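You operate a simulated robot arm through the tools that you are given. There is no shell and no other tool.

You run a simulated robot arm. Do the job below in one go: nothing can be reset, and whatever is moved stays where it is left.

## Task
Pump the spare wheel on the rack shelf to its label's pressure.
Fine: hose on and dial set before switching on; pump off, bleed by the yellow pump button, blue fitting to its holder.

Only the result counts: the job must be done as asked and must still hold three seconds after the hand-in. Knocking over, shifting, dropping, spilling or breaking anything else fails it.

## Robot
A 7-joint arm with a two-finger parallel gripper, fixed in place. Base frame: the origin is at the foot of the arm, x ahead of it, y to its left, z up. Lengths are in mm, angles in rad, forces in N, time in s.
With the tool pointing down near the work surface it reaches from about 300 to 700 mm from the base axis. Its first joint turns from -1.152 to 1.152 rad. Payload 1.57 kg.
Tool frame: the origin (TCP) lies between the finger pads and is the grasp point; the fingertips stand 30 mm ahead of it; z points along the fingers, y is the line along which they close. Largest opening 110 mm; finger width 24, thickness 12; the body of the gripper, 48 by 112 mm, starts 78 mm behind the TCP.
Orientation is told as [roll, pitch, yaw] about the base's x, y, z axes, in that order, counted from this pose: with the fingers straight down and closing along the base's y, the tool's x points along the base's -x, its y along +y and its z along -z.

## Interface
- The arm moves only by the tool jog_arm. Its arguments are lists of equal length, an entry for each row: "slide": the shift along the tool's x, y, z in mm, a list of three; "turn": the turn, a rotation vector about the tool's x, y, z in rad, a list of three; "claw": the finger opening in mm, from 0 to 110. In form: {"slide": [[tx, ty, tz], ...], "turn": [[ax, ay, az], ...], "claw": [claw, ...]}. A call has 1 to 20 rows; each row is the pose to reach, as a shift and turn from the pose commanded when the call began, along the tool's axes at that moment. Each row takes 0.2 s and may step no farther than 50 mm and 0.15 rad from the row before; otherwise, or with a gripper value out of range, the whole call is refused. A pose out of reach is approached as far as the arm can. The call stops where the force on the tool passes 70 N (or 10 N more than at its start, if that is more) or the arm is blocked; 0.2 s more then pass. The fingers move at their own pace (about 108 mm/s each) and stop on an object; they squeeze with about 40 N. The grip force told is the motor's: it shows also when the fingers shut on nothing. Time passes only in rows, and 0.2 s behind the last, so rows that repeat a pose let the fingers close. It gives the time, the measured TCP pose, the force on the tool (base axes), the opening and the grip force at its end, in the units of the frame above (readings bear some noise), with the torque about the TCP (base axes, N m) and any sound that the robot's microphone picked up, and new pictures: "pictures" is both (left out), scene, wrist or none.
- Cameras (640 x 400 px; columns grow to the right, rows downward): "scene" is fixed at [167.7, -393, 1404.1]; the picture's right is [0.76, -0.65, 0.00], its down [-0.38, -0.44, -0.81] and it looks along [0.53, 0.62, -0.59] (base axes); focal length 279 px, centre (320, 200). "wrist" rides on the gripper at [70, 16, -141] in the tool frame; the picture's right is [-0.23, 0.97, 0.00], its down [-0.86, -0.20, -0.48] and it looks along [-0.47, -0.11, 0.88] (tool axes); focal length 222 px, centre (320, 200). There is no depth. A picture from a camera that has moved, and an enlarged one, comes with that camera's place and axes in the base frame and with its lens.
- inspect(camera, box): a new picture of the part [left, top, right, bottom] of that camera's present view, enlarged. It takes no simulated time.
- hand_in(): hands the job in; it is judged then, once.

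Nothing tells you positions but the pictures and the camera data. Unless the task says otherwise, let go and move clear before handing in.

The tools are called after ">>>" as name(argument=value, ...) on one line, values as JSON. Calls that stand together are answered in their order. jog_arm: Moves the arm, as the interface text tells. Its arguments: {"type":"object","properties":{"slide":{"type":"array"},"turn":{"type":"array"},"claw":{"type":"array"},"pictures":{"type":"string","enum":["both","scene","wrist","none"]}},"required":["slide","turn","claw"]} The other tools are called the same way: inspect (camera, box) takes an enlarged picture of a part of a camera's view; hand_in () hands the job in.

At the start:

```text
time_s: 0.0
tool_pos: [381.6, 194.6, 1212.0]
ee_rot: [-0.001, 0.0, 0.0]
ft_force: [0.6, -0.9, -0.2]
ft_torque: [0.02, -0.02, -0.03]
finger_gap: 110.1
finger_force: 0.1
```

scene: 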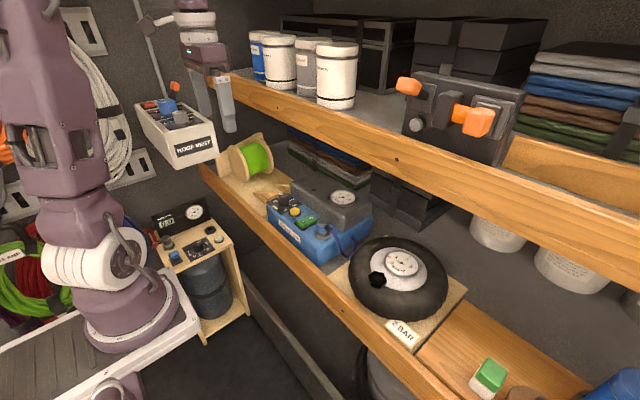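
wrist: 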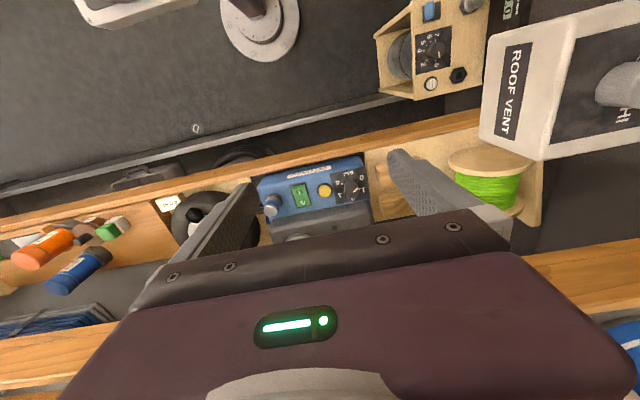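

I see a rack shelf with a blue pump, a spare wheel with a label nearby, and other boxes; I'll enlarge the relevant parts before moving.

>>> inspect(camera="scene", box=[240, 160, 400, 260])

>>> inspect(camera="scene", box=[320, 220, 480, 360])

>>> inspect(camera="wrist", box=[240, 130, 400, 250])

>>> inspect(camera="wrist", box=[140, 150, 280, 260])

>>> inspect(camera="scene", box=[120, 80, 260, 320])

```text
4.00 times, centred on (320, 210) of scene
camera zoom: at [167.7, -393.0, 1404.1], right [0.76, -0.65, 0.0], down [-0.38, -0.44, -0.81], along [0.53, 0.62, -0.59], focal length 1116 px, centre (320, 160)
```

zoom: 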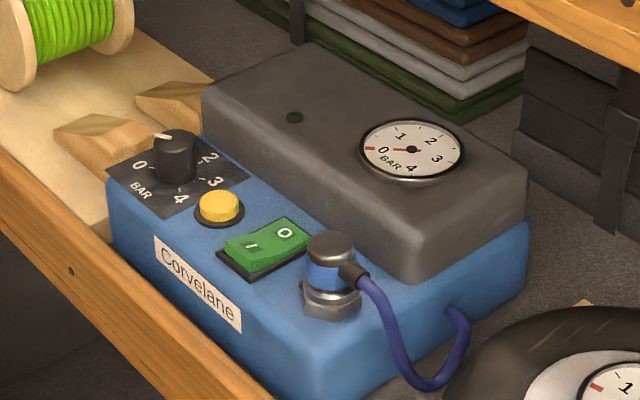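

```text
2.86 times, centred on (400, 290) of scene
camera zoom: at [167.7, -393.0, 1404.1], right [0.76, -0.65, 0.0], down [-0.38, -0.44, -0.81], along [0.53, 0.62, -0.59], focal length 797 px, centre (91, -57)
```

zoom: 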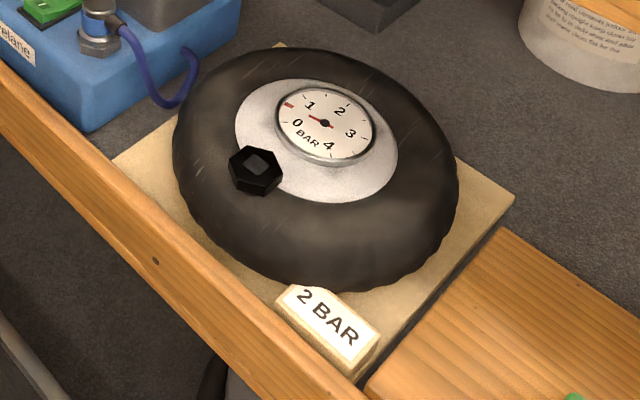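

```text
3.33 times, centred on (320, 190) of wrist
camera zoom: at [311.4, 211.1, 1353.3], right [0.23, 0.97, 0.0], down [0.86, -0.2, 0.48], along [0.47, -0.11, -0.88], focal length 740 px, centre (320, 233)
```

zoom: 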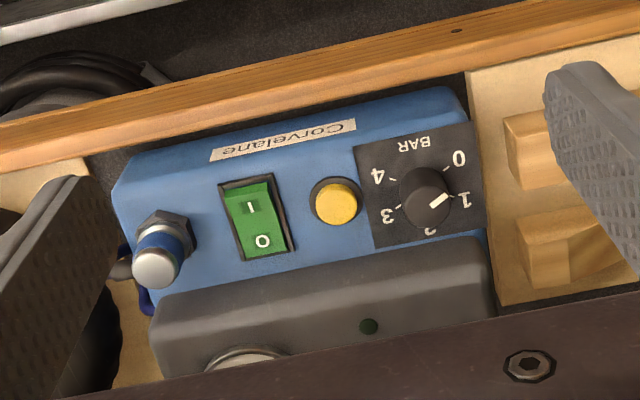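

```text
3.64 times, centred on (210, 205) of wrist
camera zoom: at [311.4, 211.1, 1353.3], right [0.23, 0.97, 0.0], down [0.86, -0.2, 0.48], along [0.47, -0.11, -0.88], focal length 808 px, centre (720, 182)
```

zoom: 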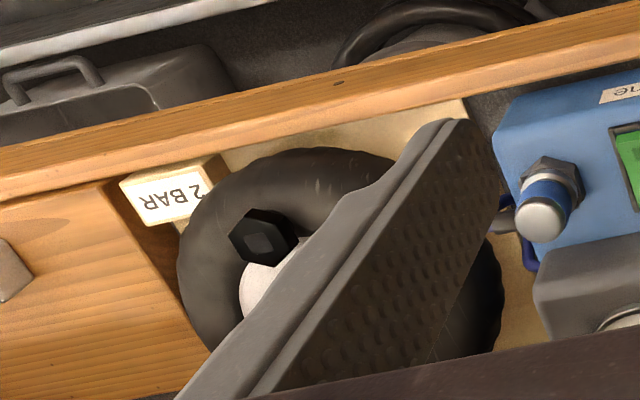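

```text
1.67 times, centred on (190, 200) of scene
camera zoom: at [167.7, -393.0, 1404.1], right [0.76, -0.65, 0.0], down [-0.38, -0.44, -0.81], along [0.53, 0.62, -0.59], focal length 465 px, centre (537, 200)
```

zoom: 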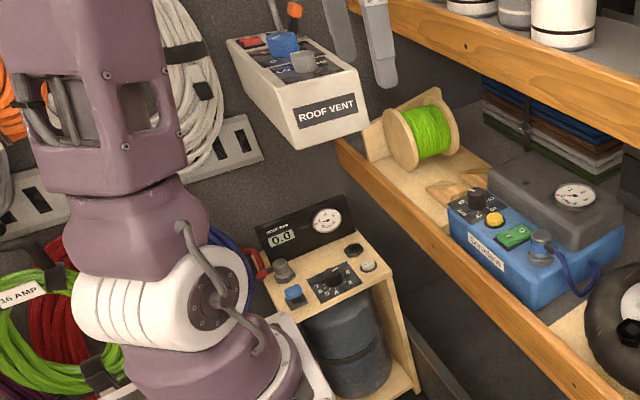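

The pump (dial, yellow button, green switch, blue hose fitting) is at about x 550, y 40–240, z 900, and the wheel with its "2 BAR" label is at about x 620, y -170. I'll zoom in on the details of valve, gauges and neighbouring things.

>>> inspect(camera="scene", box=[360, 235, 440, 300])

>>> inspect(camera="scene", box=[320, 175, 370, 215])

>>> inspect(camera="scene", box=[260, 180, 320, 230])

>>> inspect(camera="scene", box=[300, 205, 360, 265])

>>> inspect(camera="scene", box=[145, 190, 245, 280])

>>> inspect(camera="scene", box=[380, 50, 640, 230])

>>> inspect(camera="scene", box=[170, 20, 400, 180])

>>> inspect(camera="scene", box=[440, 320, 640, 400])

```text
6.15 times, centred on (400, 268) of scene
camera zoom: at [167.7, -393.0, 1404.1], right [0.76, -0.65, 0.0], down [-0.38, -0.44, -0.81], along [0.53, 0.62, -0.59], focal length 1718 px, centre (-172, -215)
```

zoom: 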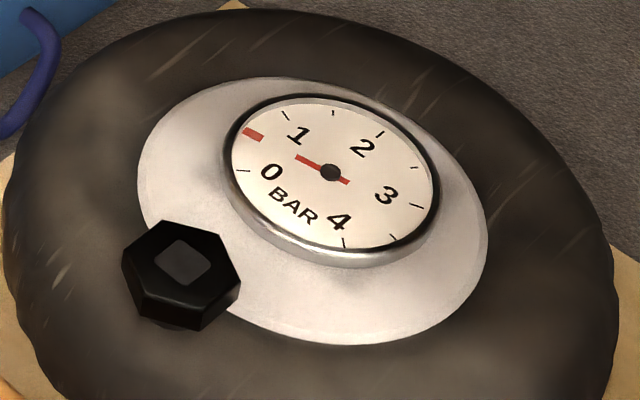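

```text
10.00 times, centred on (345, 195) of scene
camera zoom: at [167.7, -393.0, 1404.1], right [0.76, -0.65, 0.0], down [-0.38, -0.44, -0.81], along [0.53, 0.62, -0.59], focal length 2791 px, centre (70, 250)
```

zoom: 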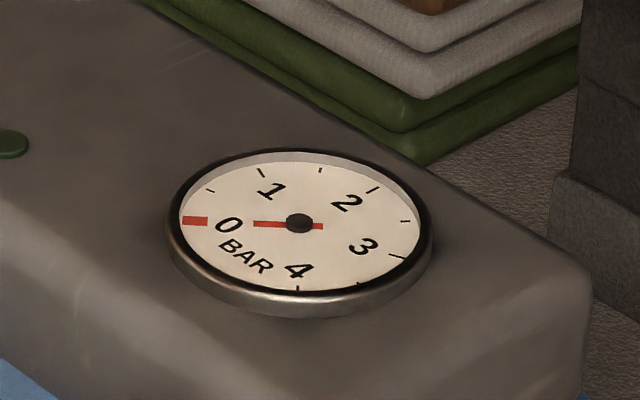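

```text
8.00 times, centred on (290, 205) of scene
camera zoom: at [167.7, -393.0, 1404.1], right [0.76, -0.65, 0.0], down [-0.38, -0.44, -0.81], along [0.53, 0.62, -0.59], focal length 2233 px, centre (560, 160)
```

zoom: 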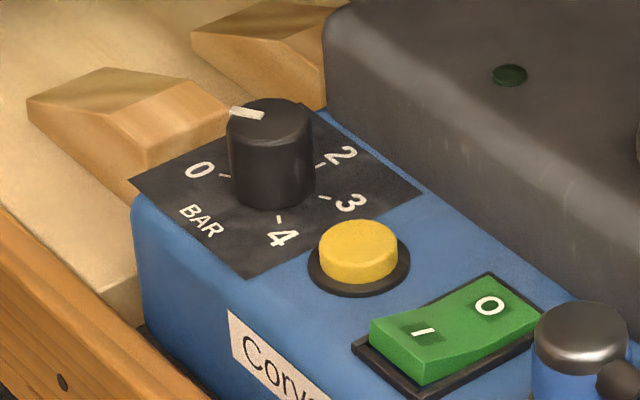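

```text
6.67 times, centred on (330, 235) of scene
camera zoom: at [167.7, -393.0, 1404.1], right [0.76, -0.65, 0.0], down [-0.38, -0.44, -0.81], along [0.53, 0.62, -0.59], focal length 1861 px, centre (253, -33)
```

zoom: 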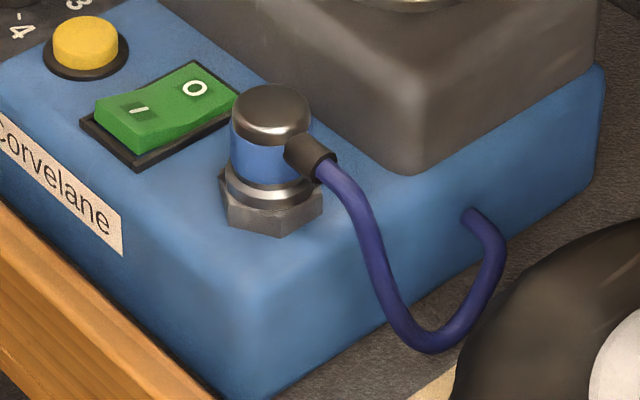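

```text
4.44 times, centred on (195, 235) of scene
camera zoom: at [167.7, -393.0, 1404.1], right [0.76, -0.65, 0.0], down [-0.38, -0.44, -0.81], along [0.53, 0.62, -0.59], focal length 1240 px, centre (876, 44)
```

zoom: 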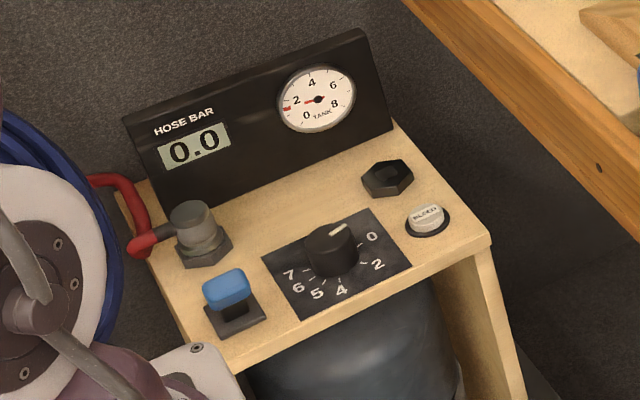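

```text
2.22 times, centred on (510, 140) of scene
camera zoom: at [167.7, -393.0, 1404.1], right [0.76, -0.65, 0.0], down [-0.38, -0.44, -0.81], along [0.53, 0.62, -0.59], focal length 620 px, centre (-102, 333)
```

zoom: 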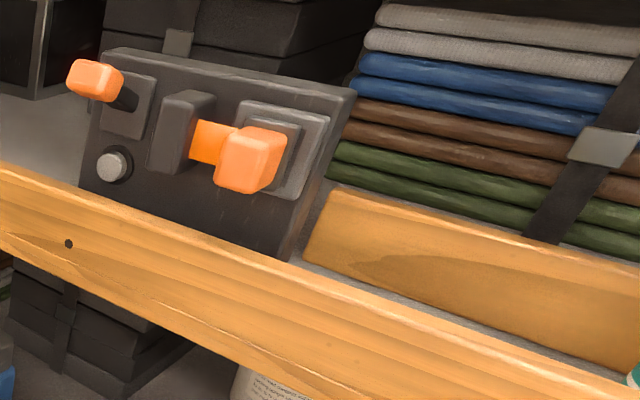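

```text
2.50 times, centred on (285, 100) of scene
camera zoom: at [167.7, -393.0, 1404.1], right [0.76, -0.65, 0.0], down [-0.38, -0.44, -0.81], along [0.53, 0.62, -0.59], focal length 698 px, centre (408, 450)
```

zoom: 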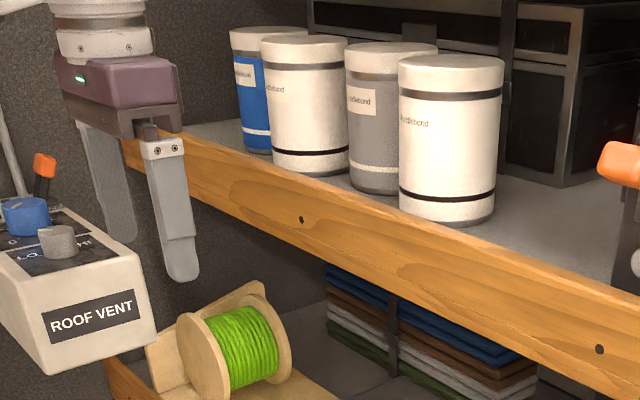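

```text
3.20 times, centred on (540, 360) of scene
camera zoom: at [167.7, -393.0, 1404.1], right [0.76, -0.65, 0.0], down [-0.38, -0.44, -0.81], along [0.53, 0.62, -0.59], focal length 893 px, centre (-384, -312)
```

zoom: 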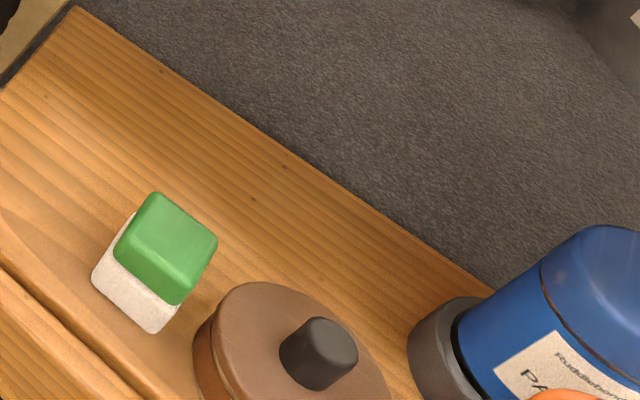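

The hose fitting sits on a grey hex (its holder) with the hose leaving towards -y; the black hex on the wheel is the valve and the wheel reads about 0.5 bar. I need to know how far the upper shelf juts out, so I move a bit right and down in the free space in front for another view.

>>> jog_arm(slide=[[0, -40, 20], [0, -80, 40], [0, -120, 60], [0, -150, 80], [0, -150, 80]], turn=[[0, 0, 0], [0, 0, 0], [0, 0, 0], [0, 0, 0], [0, 0, 0]], claw=[110, 110, 110, 110, 110])

```text
time_s: 1.2
tool_pos: [382.0, 44.1, 1131.9]
ee_rot: [0.001, 0.0, -0.001]
ft_force: [0.6, -0.5, 0.0]
ft_torque: [0.0, -0.03, -0.01]
finger_gap: 109.9
finger_force: 0.0
camera wrist: at [311.6, 60.4, 1273.3], right [0.23, 0.97, 0.0], down [0.86, -0.2, 0.48], along [0.47, -0.11, -0.88], focal length 222 px, centre (320, 200)
```

scene: 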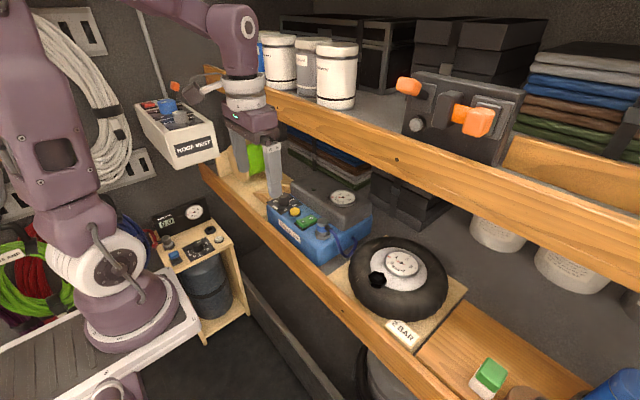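
wrist: 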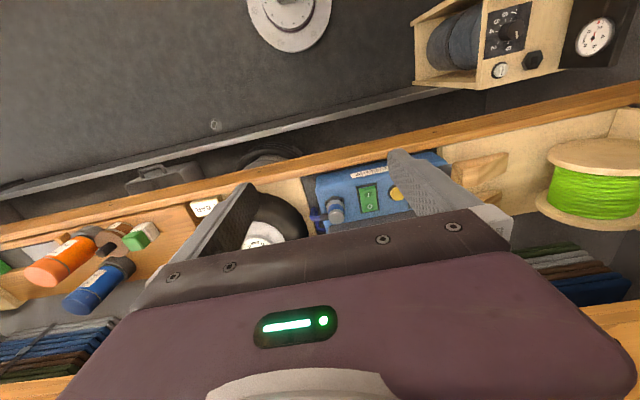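

The gripper moved clear. I'll look at the wrist view details for the upper shelf's front edge and the pump.

>>> inspect(camera="wrist", box=[480, 230, 640, 400])

>>> inspect(camera="wrist", box=[0, 260, 160, 400])

>>> inspect(camera="wrist", box=[300, 140, 460, 240])

>>> inspect(camera="scene", box=[170, 50, 330, 230])

```text
2.35 times, centred on (560, 315) of wrist
camera zoom: at [311.6, 60.4, 1273.3], right [0.23, 0.97, 0.0], down [0.86, -0.2, 0.48], along [0.47, -0.11, -0.88], focal length 523 px, centre (-245, -71)
```

zoom: 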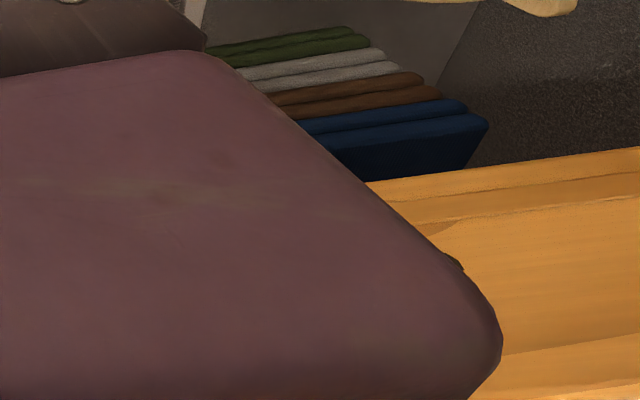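

```text
2.86 times, centred on (80, 330) of wrist
camera zoom: at [311.6, 60.4, 1273.3], right [0.23, 0.97, 0.0], down [0.86, -0.2, 0.48], along [0.47, -0.11, -0.88], focal length 635 px, centre (1006, -171)
```

zoom: 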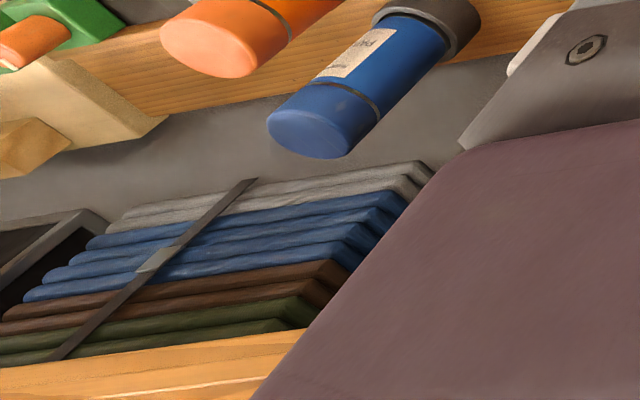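

```text
4.00 times, centred on (380, 190) of wrist
camera zoom: at [311.6, 60.4, 1273.3], right [0.23, 0.97, 0.0], down [0.86, -0.2, 0.48], along [0.47, -0.11, -0.88], focal length 888 px, centre (80, 240)
```

zoom: 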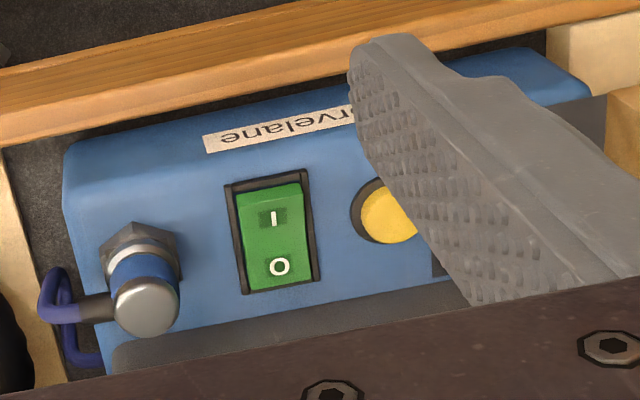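

```text
2.22 times, centred on (250, 140) of scene
camera zoom: at [167.7, -393.0, 1404.1], right [0.76, -0.65, 0.0], down [-0.38, -0.44, -0.81], along [0.53, 0.62, -0.59], focal length 620 px, centre (476, 333)
```

zoom: 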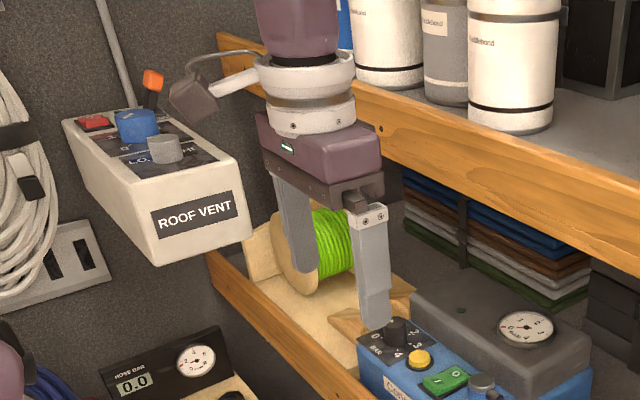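

The upper shelf's front board seems to be at about x 600, bottom z ≈ 1112, so the pump items at x ≈ 550 are just in front of it. I move closer over the pump for accurate measurements.

>>> jog_arm(slide=[[-22, 14, 23], [-44, 28, 46], [-66, 42, 69], [-88, 56, 92], [-88, 56, 92]], turn=[[0, 0, 0], [0, 0, 0], [0, 0, 0], [0, 0, 0], [0, 0, 0]], claw=[110, 110, 110, 110, 110])

```text
time_s: 2.4
tool_pos: [469.2, 102.0, 1041.3]
ee_rot: [0.002, -0.001, 0.0]
ft_force: [-0.2, -0.1, 0.5]
ft_torque: [-0.03, 0.0, 0.0]
finger_gap: 109.9
finger_force: 0.1
camera wrist: at [399.5, 117.1, 1181.3], right [0.23, 0.97, 0.0], down [0.85, -0.2, 0.48], along [0.47, -0.11, -0.88], focal length 222 px, centre (320, 200)
```

scene: 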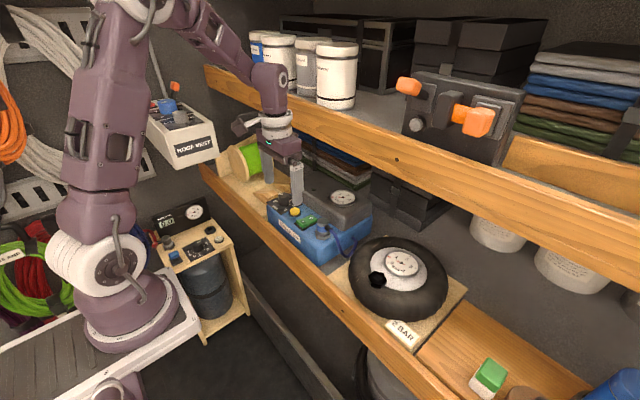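
wrist: 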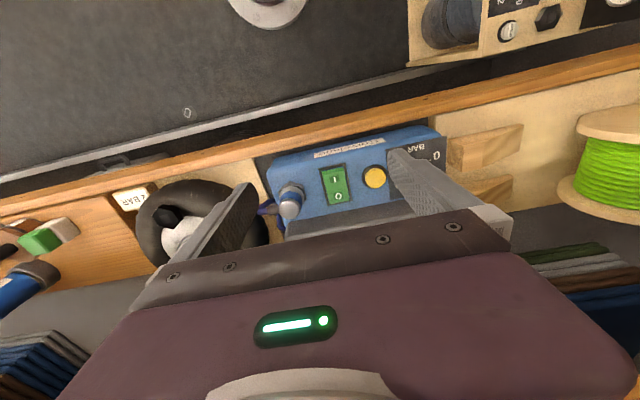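

I'm closer to the pump now; I'll enlarge the pump face and the wheel in the wrist view to triangulate.

>>> inspect(camera="wrist", box=[250, 110, 450, 240])

>>> inspect(camera="wrist", box=[100, 150, 280, 270])

>>> inspect(camera="wrist", box=[430, 60, 640, 240])

```text
3.08 times, centred on (350, 175) of wrist
camera zoom: at [399.5, 117.1, 1181.3], right [0.23, 0.97, 0.0], down [0.85, -0.2, 0.48], along [0.47, -0.11, -0.88], focal length 684 px, centre (228, 277)
```

zoom: 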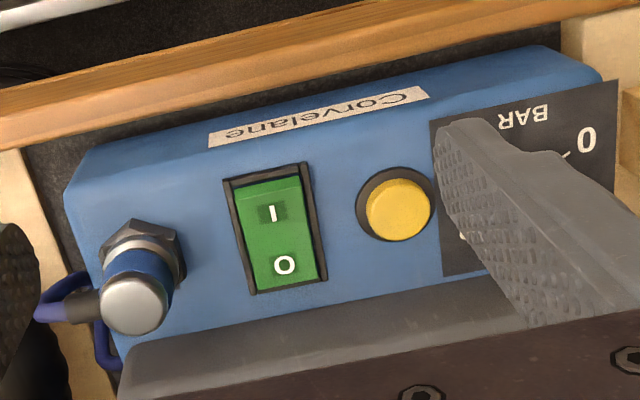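

```text
3.33 times, centred on (190, 210) of wrist
camera zoom: at [399.5, 117.1, 1181.3], right [0.23, 0.97, 0.0], down [0.85, -0.2, 0.48], along [0.47, -0.11, -0.88], focal length 740 px, centre (753, 167)
```

zoom: 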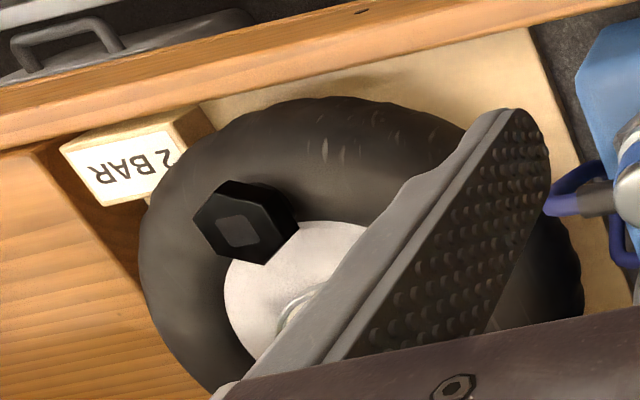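

```text
2.22 times, centred on (535, 150) of wrist
camera zoom: at [399.5, 117.1, 1181.3], right [0.23, 0.97, 0.0], down [0.85, -0.2, 0.48], along [0.47, -0.11, -0.88], focal length 494 px, centre (-158, 311)
```

zoom: 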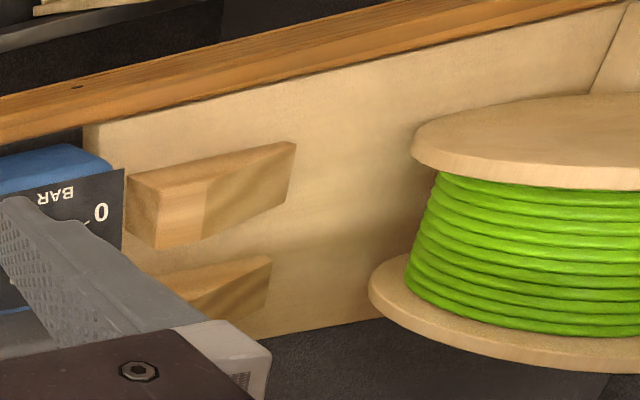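

Fitting cap top ≈ [545, 38, 919], valve hex top ≈ [533, -166, 889], knob top ≈ [558, 236, 896]. Next I go above the dial knob for a close view of its setting.

>>> jog_arm(slide=[[-10, 40, 0], [-20, 80, 10], [-30, 110, 20], [-30, 125, 30], [-30, 125, 30]], turn=[[0, 0, 0], [0, 0, 0], [0, 0, 0], [0, 0, 0], [0, 0, 0]], claw=[110, 110, 110, 110, 110])

>>> inspect(camera="wrist", box=[260, 140, 400, 230])

>>> inspect(camera="scene", box=[220, 80, 360, 230])

```text
time_s: 3.6
tool_pos: [499.7, 227.0, 1009.7]
ee_rot: [0.0, 0.001, 0.0]
ft_force: [-0.4, 0.3, 0.6]
ft_torque: [0.0, -0.03, 0.03]
finger_gap: 109.7
finger_force: 0.1
camera wrist: at [429.8, 242.5, 1151.6], right [0.23, 0.97, 0.0], down [0.86, -0.2, 0.48], along [0.47, -0.11, -0.88], focal length 222 px, centre (320, 200)
```

scene: 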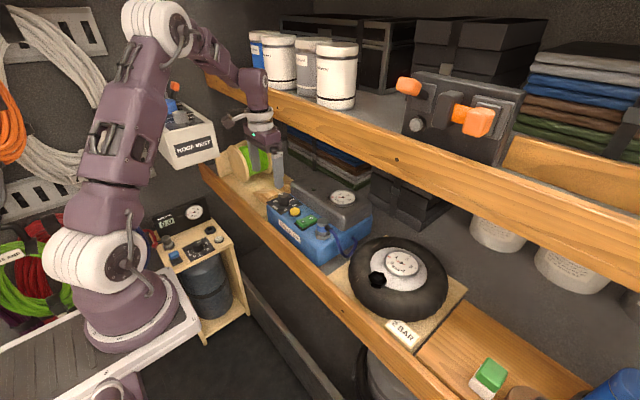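
wrist: 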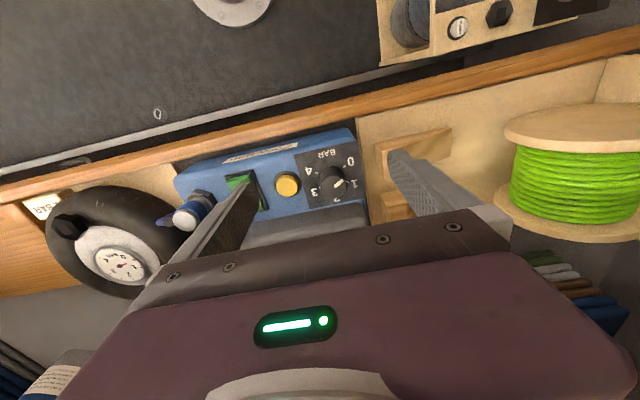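

```text
4.44 times, centred on (330, 185) of wrist
camera zoom: at [429.8, 242.5, 1151.6], right [0.23, 0.97, 0.0], down [0.86, -0.2, 0.48], along [0.47, -0.11, -0.88], focal length 987 px, centre (276, 267)
```

zoom: 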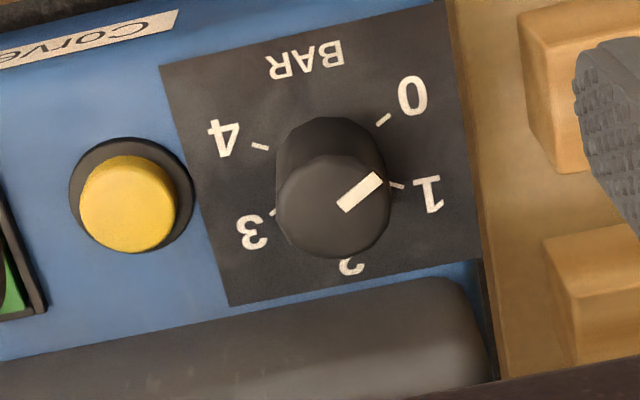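

```text
2.67 times, centred on (290, 155) of scene
camera zoom: at [167.7, -393.0, 1404.1], right [0.76, -0.65, 0.0], down [-0.38, -0.44, -0.81], along [0.53, 0.62, -0.59], focal length 744 px, centre (400, 320)
```

zoom: 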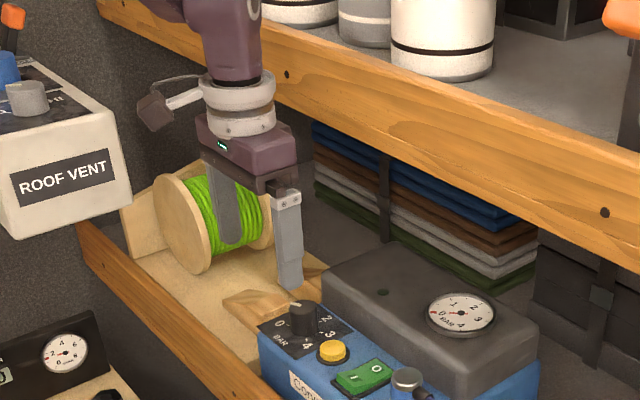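

The knob's pointer is at 0, and 2 is 120° clockwise from above (pointing to +x); knob axis ≈ [550.6, 231], top z ≈ 896, panel z ≈ 864. Before reaching in I want to pin down the upper shelf's front edge better, so I back out and rise for two views of it.

>>> jog_arm(slide=[[30, -25, -30], [60, -50, -60], [90, -75, -90], [110, -80, -120], [110, -80, -120]], turn=[[0, 0, 0], [0, 0, 0], [0, 0, 0], [0, 0, 0], [0, 0, 0]], claw=[110, 110, 110, 110, 110], pictures="wrist")

>>> inspect(camera="wrist", box=[520, 200, 640, 400])

>>> inspect(camera="wrist", box=[0, 280, 120, 400])

>>> jog_arm(slide=[[0, 0, -45], [0, 0, -90], [0, 0, -135], [0, 0, -170], [0, 0, -170]], turn=[[0, 0, 0], [0, 0, 0], [0, 0, 0], [0, 0, 0], [0, 0, 0]], claw=[110, 110, 110, 110, 110], pictures="wrist")

>>> inspect(camera="wrist", box=[520, 150, 640, 350])

>>> inspect(camera="wrist", box=[0, 200, 160, 400])

```text
time_s: 4.8
tool_pos: [389.3, 148.1, 1129.9]
ee_rot: [0.001, 0.001, 0.0]
ft_force: [0.0, -0.4, 0.9]
ft_torque: [-0.02, 0.0, -0.02]
finger_gap: 109.9
finger_force: 0.0
camera wrist: at [319.7, 162.0, 1271.0], right [0.23, 0.97, 0.0], down [0.86, -0.2, 0.48], along [0.47, -0.11, -0.88], focal length 222 px, centre (320, 200)
```

wrist: 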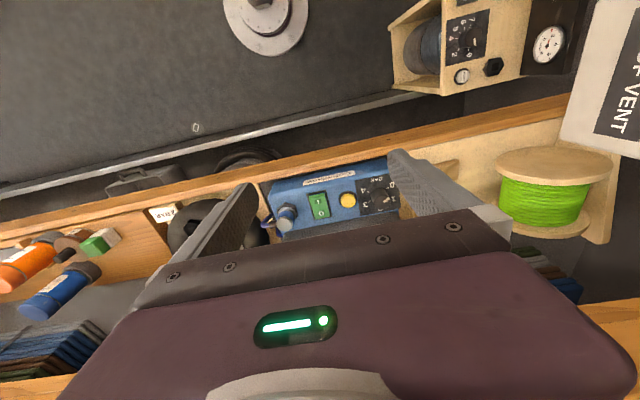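

```text
2.00 times, centred on (580, 300) of wrist
camera zoom: at [319.7, 162.0, 1271.0], right [0.23, 0.97, 0.0], down [0.86, -0.2, 0.48], along [0.47, -0.11, -0.88], focal length 444 px, centre (-200, 0)
```

zoom: 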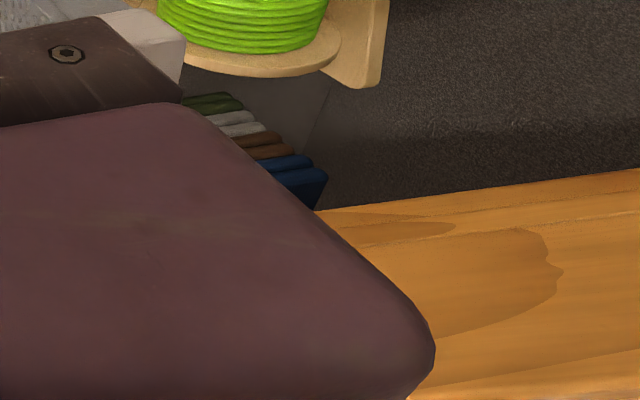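

```text
3.33 times, centred on (60, 340) of wrist
camera zoom: at [319.7, 162.0, 1271.0], right [0.23, 0.97, 0.0], down [0.86, -0.2, 0.48], along [0.47, -0.11, -0.88], focal length 740 px, centre (1187, -267)
```

zoom: 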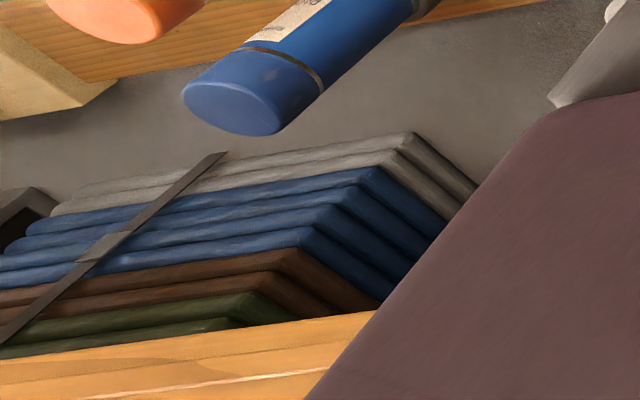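

```text
time_s: 6.0
tool_pos: [388.8, 145.5, 1300.8]
ee_rot: [-0.001, 0.0, -0.001]
ft_force: [0.2, 0.0, -1.1]
ft_torque: [-0.05, 0.02, -0.02]
finger_gap: 110.1
finger_force: 0.0
camera wrist: at [318.8, 161.4, 1441.0], right [0.23, 0.97, 0.0], down [0.86, -0.2, 0.48], along [0.47, -0.11, -0.88], focal length 222 px, centre (320, 200)
```

wrist: 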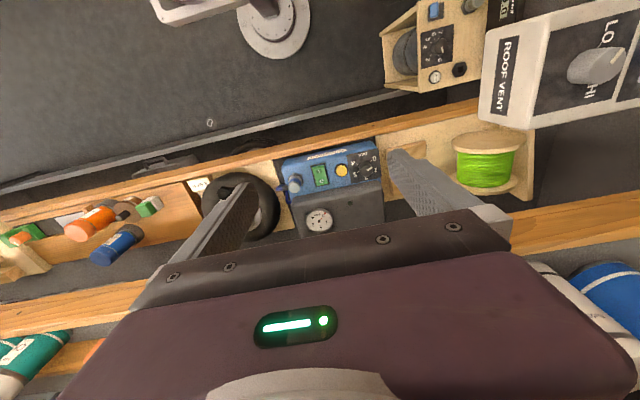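

```text
2.00 times, centred on (580, 250) of wrist
camera zoom: at [318.8, 161.4, 1441.0], right [0.23, 0.97, 0.0], down [0.86, -0.2, 0.48], along [0.47, -0.11, -0.88], focal length 444 px, centre (-200, 100)
```

zoom: 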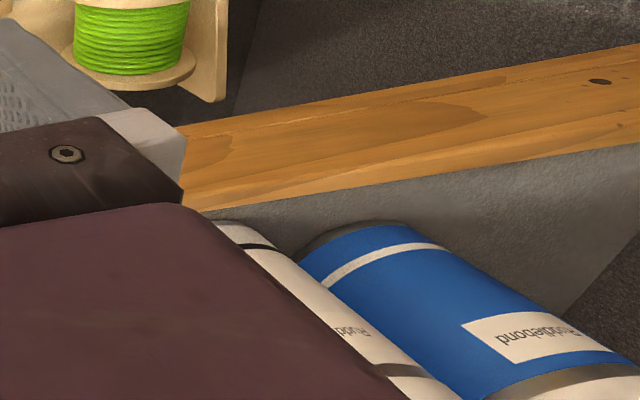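

```text
2.00 times, centred on (80, 300) of wrist
camera zoom: at [318.8, 161.4, 1441.0], right [0.23, 0.97, 0.0], down [0.86, -0.2, 0.48], along [0.47, -0.11, -0.88], focal length 444 px, centre (800, 0)
```

zoom: 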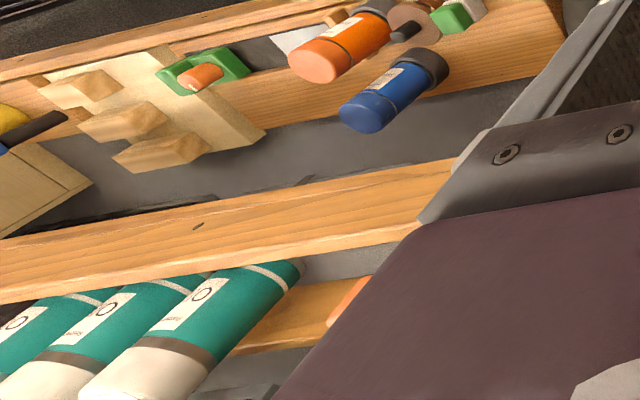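

The upper shelf board's front comes out at x ≈ 588, bottom z ≈ 1118, so a small tilt of the tool top towards the base gives clearance. I go down in front of the pump to just before the knob, with a 0.12 rad tilt.

>>> jog_arm(slide=[[0, 14, 45], [0, 28, 90], [0, 42, 135], [0, 56, 180], [-15, 70, 220], [-40, 82, 255], [-70, 86, 285], [-100, 86, 300], [-120, 86, 310], [-120, 86, 310]], turn=[[0, 0, 0], [0, 0, 0], [0, 0, 0], [0, 0, 0], [0, 0, 0], [0, 0, 0], [0, -0.06, 0], [0, -0.12, 0], [0, -0.12, 0], [0, -0.12, 0]], claw=[110, 110, 110, 110, 110, 110, 110, 80, 60, 60])

>>> inspect(camera="wrist", box=[260, 140, 400, 230])

>>> inspect(camera="scene", box=[220, 80, 360, 230])

```text
time_s: 8.2
tool_pos: [510.0, 232.8, 990.1]
ee_rot: [0.0, -0.121, 0.0]
ft_force: [0.4, 0.1, 1.1]
ft_torque: [0.02, 0.0, 0.02]
finger_gap: 60.0
finger_force: 0.1
camera wrist: at [423.7, 248.0, 1121.9], right [0.23, 0.97, 0.03], down [0.79, -0.2, 0.58], along [0.57, -0.11, -0.82], focal length 222 px, centre (320, 200)
```

scene: 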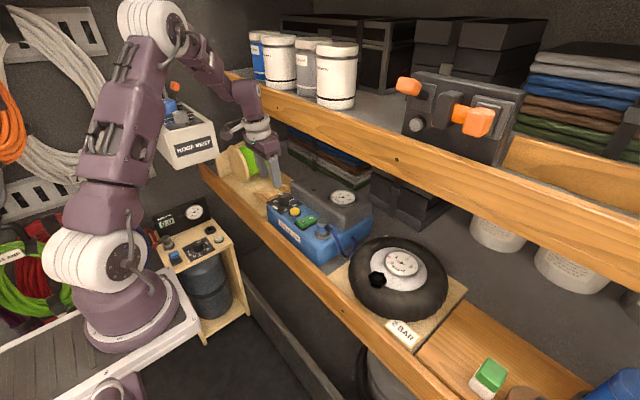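
wrist: 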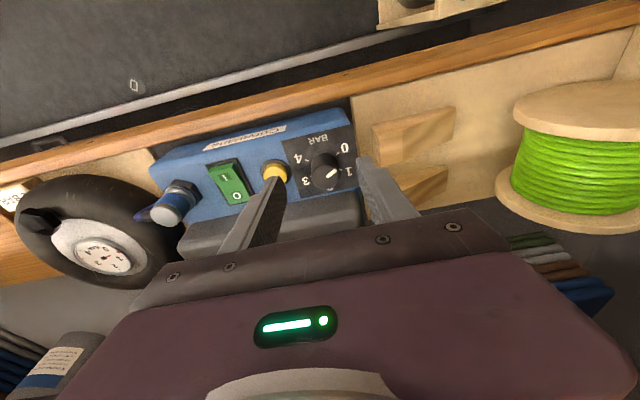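

```text
4.44 times, centred on (330, 185) of wrist
camera zoom: at [423.7, 248.0, 1121.9], right [0.23, 0.97, 0.03], down [0.79, -0.2, 0.58], along [0.57, -0.11, -0.82], focal length 987 px, centre (276, 267)
```

zoom: 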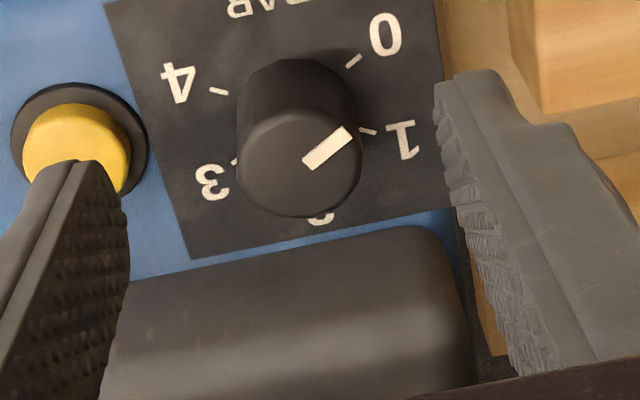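

```text
2.67 times, centred on (290, 155) of scene
camera zoom: at [167.7, -393.0, 1404.1], right [0.76, -0.65, 0.0], down [-0.38, -0.44, -0.81], along [0.53, 0.62, -0.59], focal length 744 px, centre (400, 320)
```

zoom: 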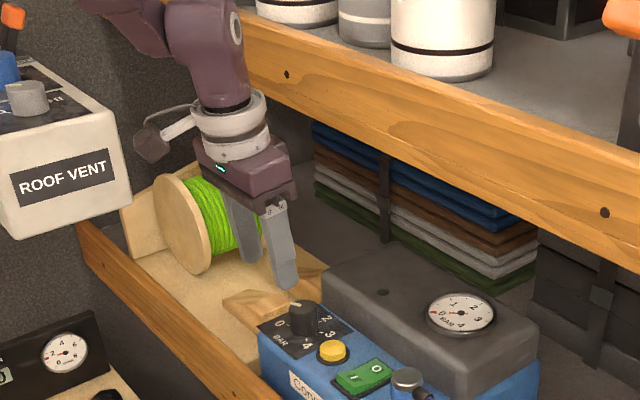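

The knob axis is confirmed at about [550.5, 231], top z 896. I now spin the tool by -60° (counter-clockwise seen from above) at this safe height, so that a 120° clockwise turn will follow.

>>> jog_arm(slide=[[0, 0, 0], [0, 0, 0], [0, 0, 0], [0, 0, 0], [0, 0, 0], [0, 0, 0], [0, 0, 0], [0, 0, 0], [0, 0, 0]], turn=[[0, 0, -0.14], [0, 0, -0.28], [0, 0, -0.42], [0, 0, -0.56], [0, 0, -0.7], [0, 0, -0.84], [0, 0, -0.96], [0, 0, -1.047], [0, 0, -1.047]], claw=[60, 60, 60, 60, 60, 60, 60, 60, 60])

>>> inspect(camera="scene", box=[200, 60, 340, 230])

```text
time_s: 10.2
tool_pos: [509.8, 232.4, 990.0]
ee_rot: [-0.106, -0.059, 1.053]
ft_force: [-0.3, 0.2, -0.3]
ft_torque: [-0.02, -0.01, -0.01]
finger_gap: 59.9
finger_force: 0.1
camera wrist: at [443.6, 179.5, 1124.4], right [-0.73, 0.68, -0.09], down [0.54, 0.64, 0.55], along [0.43, 0.35, -0.83], focal length 222 px, centre (320, 200)
```

scene: 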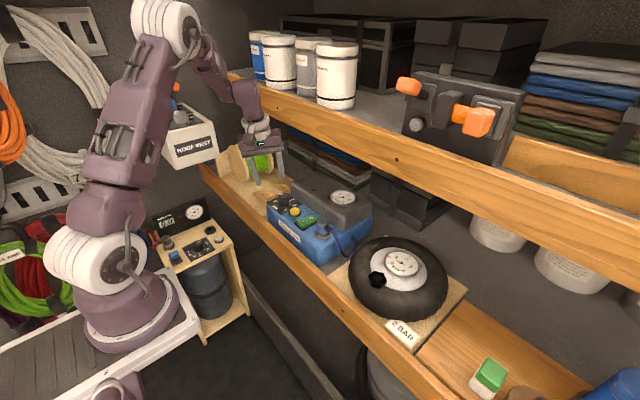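
wrist: 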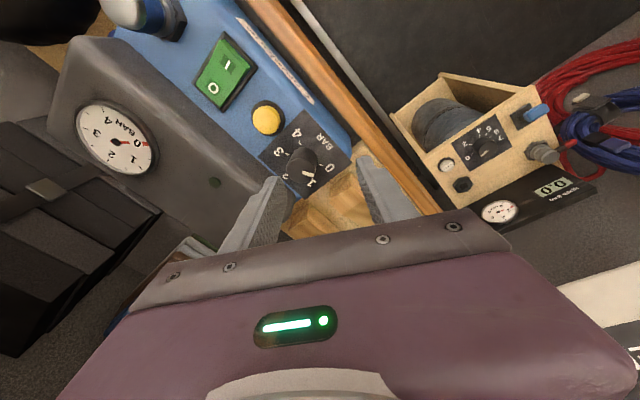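

```text
2.35 times, centred on (270, 145) of scene
camera zoom: at [167.7, -393.0, 1404.1], right [0.76, -0.65, 0.0], down [-0.38, -0.44, -0.81], along [0.53, 0.62, -0.59], focal length 657 px, centre (438, 329)
```

zoom: 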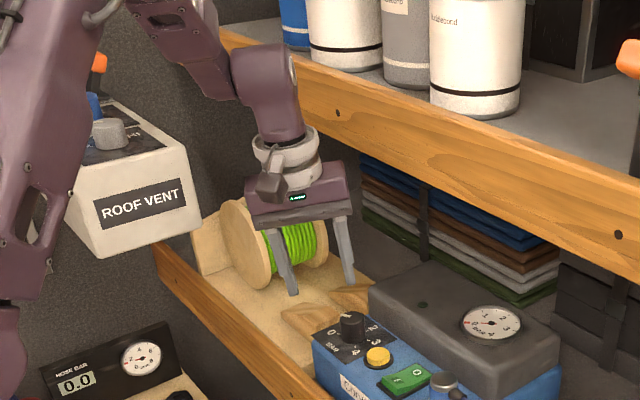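

Spin went fine (yaw 1.05). Now I move over the knob with the fingertips still above it and check the alignment.

>>> jog_arm(slide=[[-5.3, -9.5, 18.1], [-10.6, -19.1, 36.2], [-15.8, -28.6, 54.3], [-15.8, -28.6, 54.3]], turn=[[0, 0, 0], [0, 0, 0], [0, 0, 0], [0, 0, 0]], claw=[60, 60, 60, 60])

>>> inspect(camera="wrist", box=[240, 110, 420, 240])

>>> inspect(camera="scene", box=[220, 60, 340, 220])

```text
time_s: 11.2
tool_pos: [548.4, 231.7, 938.9]
ee_rot: [-0.103, -0.06, 1.052]
ft_force: [0.2, -1.2, -0.4]
ft_torque: [0.0, 0.01, 0.0]
finger_gap: 59.8
finger_force: 0.2
camera wrist: at [482.5, 178.7, 1073.7], right [-0.72, 0.68, -0.09], down [0.54, 0.64, 0.55], along [0.43, 0.35, -0.83], focal length 222 px, centre (320, 200)
```

scene: 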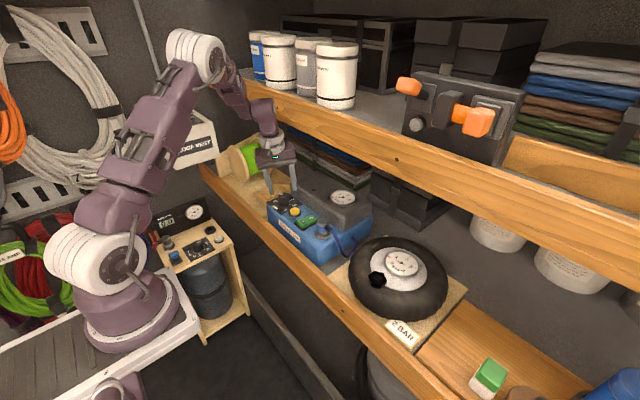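
wrist: 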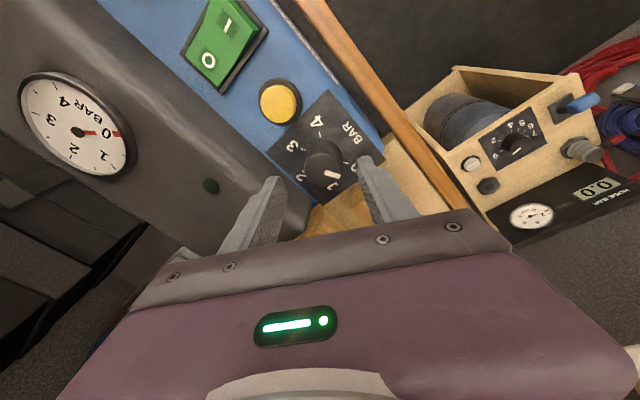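

```text
3.08 times, centred on (330, 175) of wrist
camera zoom: at [482.5, 178.7, 1073.7], right [-0.72, 0.68, -0.09], down [0.54, 0.64, 0.55], along [0.43, 0.35, -0.83], focal length 684 px, centre (289, 277)
```

zoom: 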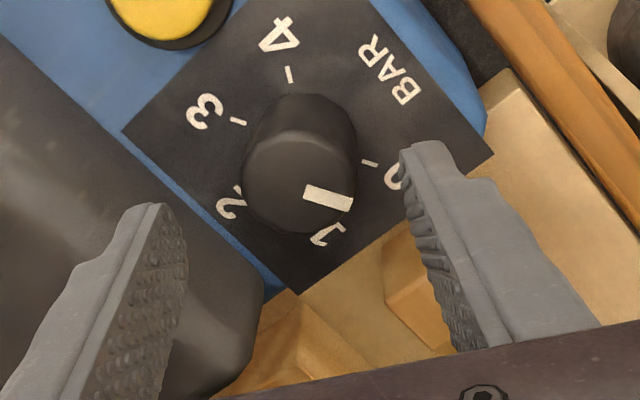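

```text
2.50 times, centred on (280, 140) of scene
camera zoom: at [167.7, -393.0, 1404.1], right [0.76, -0.65, 0.0], down [-0.38, -0.44, -0.81], along [0.53, 0.62, -0.59], focal length 698 px, centre (420, 350)
```

zoom: 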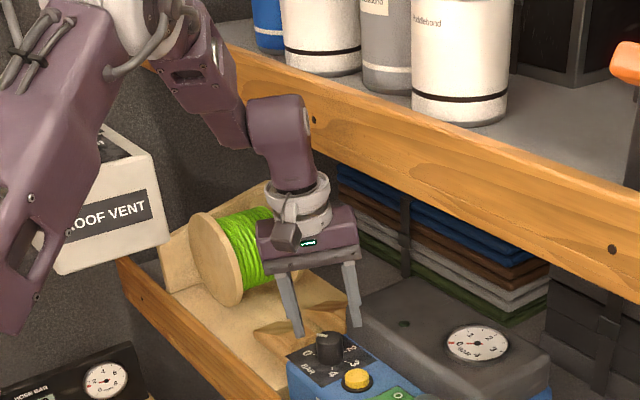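

The knob is exactly where predicted relative to the fingers. I descend vertically so the tips are about 6 mm above the panel, then close on the knob.

>>> jog_arm(slide=[[0.8, 1.4, 13.2], [1.6, 2.8, 26.4], [2.4, 4.15, 39.7], [2.4, 4.15, 39.7]], turn=[[0, 0, 0], [0, 0, 0], [0, 0, 0], [0, 0, 0]], claw=[60, 60, 60, 60])

>>> inspect(camera="wrist", box=[240, 110, 420, 240])

>>> inspect(camera="scene", box=[240, 120, 340, 230])

```text
time_s: 12.2
tool_pos: [548.2, 231.3, 899.9]
ee_rot: [-0.104, -0.058, 1.049]
ft_force: [-0.7, -1.1, 0.5]
ft_torque: [-0.03, 0.05, 0.04]
finger_gap: 60.1
finger_force: 0.0
camera wrist: at [482.8, 179.0, 1034.1], right [-0.72, 0.68, -0.09], down [0.54, 0.64, 0.55], along [0.43, 0.35, -0.83], focal length 222 px, centre (320, 200)
```

scene: 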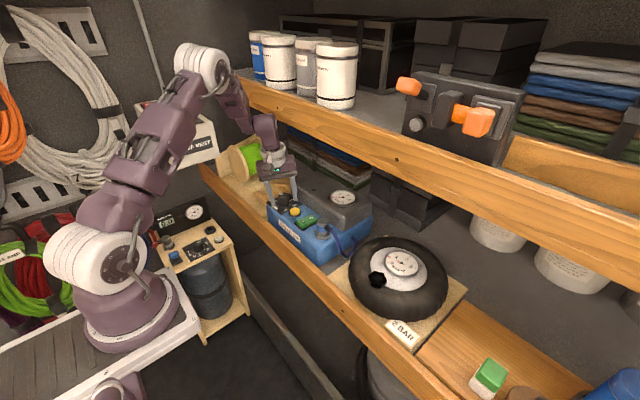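
wrist: 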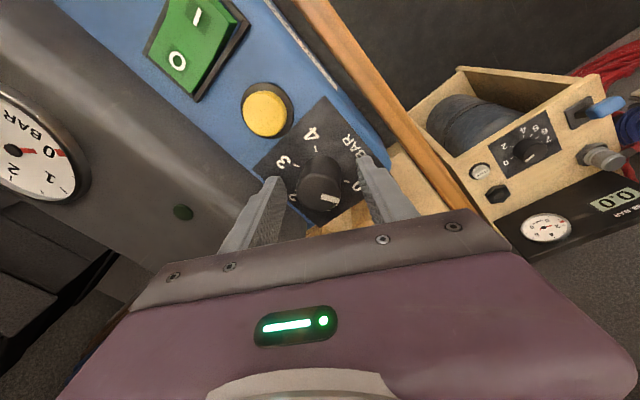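

```text
3.08 times, centred on (330, 175) of wrist
camera zoom: at [482.8, 179.0, 1034.1], right [-0.72, 0.68, -0.09], down [0.54, 0.64, 0.55], along [0.43, 0.35, -0.83], focal length 684 px, centre (289, 277)
```

zoom: 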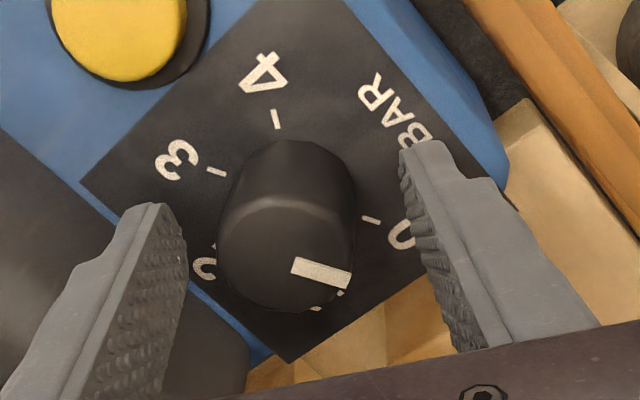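

```text
3.64 times, centred on (290, 175) of scene
camera zoom: at [167.7, -393.0, 1404.1], right [0.76, -0.65, 0.0], down [-0.38, -0.44, -0.81], along [0.53, 0.62, -0.59], focal length 1015 px, centre (429, 291)
```

zoom: 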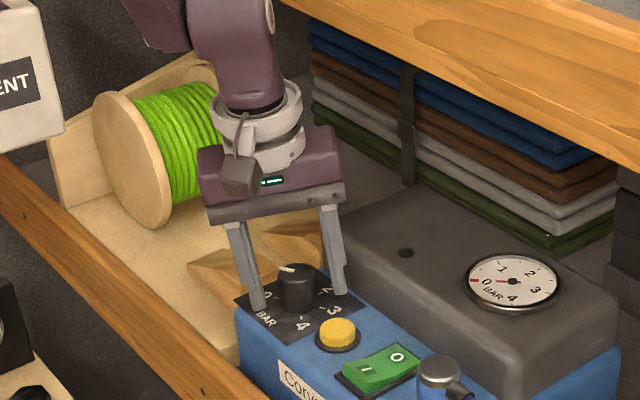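

The fingers straddle the knob well; I close them on it.

>>> jog_arm(slide=[[0, 0, 0], [0, 0, 0], [0, 0, 0]], turn=[[0, 0, 0], [0, 0, 0], [0, 0, 0]], claw=[40, 20, 20], pictures="wrist")

>>> inspect(camera="wrist", box=[240, 110, 420, 240])

```text
time_s: 13.0
tool_pos: [548.3, 230.4, 899.8]
ee_rot: [-0.103, -0.061, 1.048]
ft_force: [2.2, -0.1, -0.6]
ft_torque: [0.54, 1.08, 0.02]
finger_gap: 36.7
finger_force: 42.5
camera wrist: at [482.9, 179.0, 1034.2], right [-0.72, 0.68, -0.09], down [0.54, 0.64, 0.55], along [0.43, 0.35, -0.83], focal length 222 px, centre (320, 200)
```

wrist: 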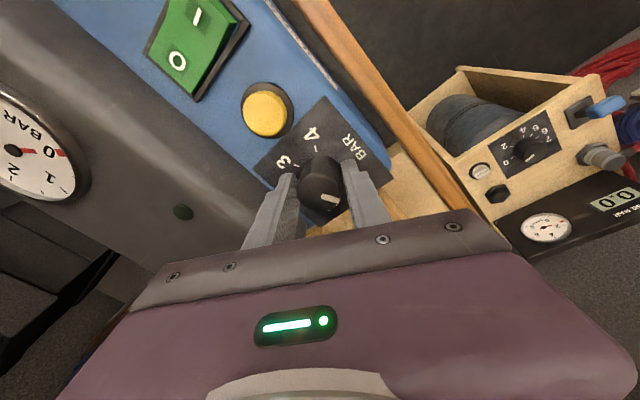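

```text
3.08 times, centred on (330, 175) of wrist
camera zoom: at [482.9, 179.0, 1034.2], right [-0.72, 0.68, -0.09], down [0.54, 0.64, 0.55], along [0.43, 0.35, -0.83], focal length 684 px, centre (289, 277)
```

zoom: 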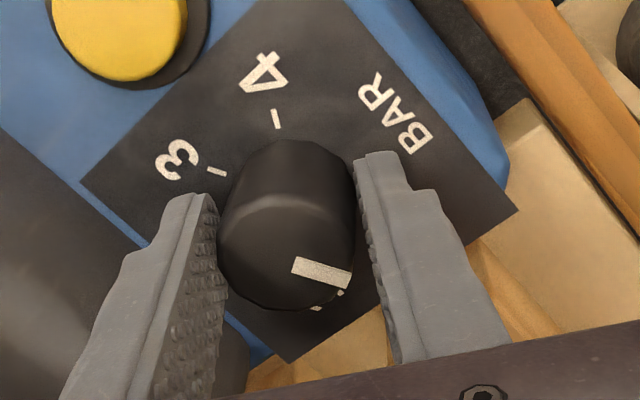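

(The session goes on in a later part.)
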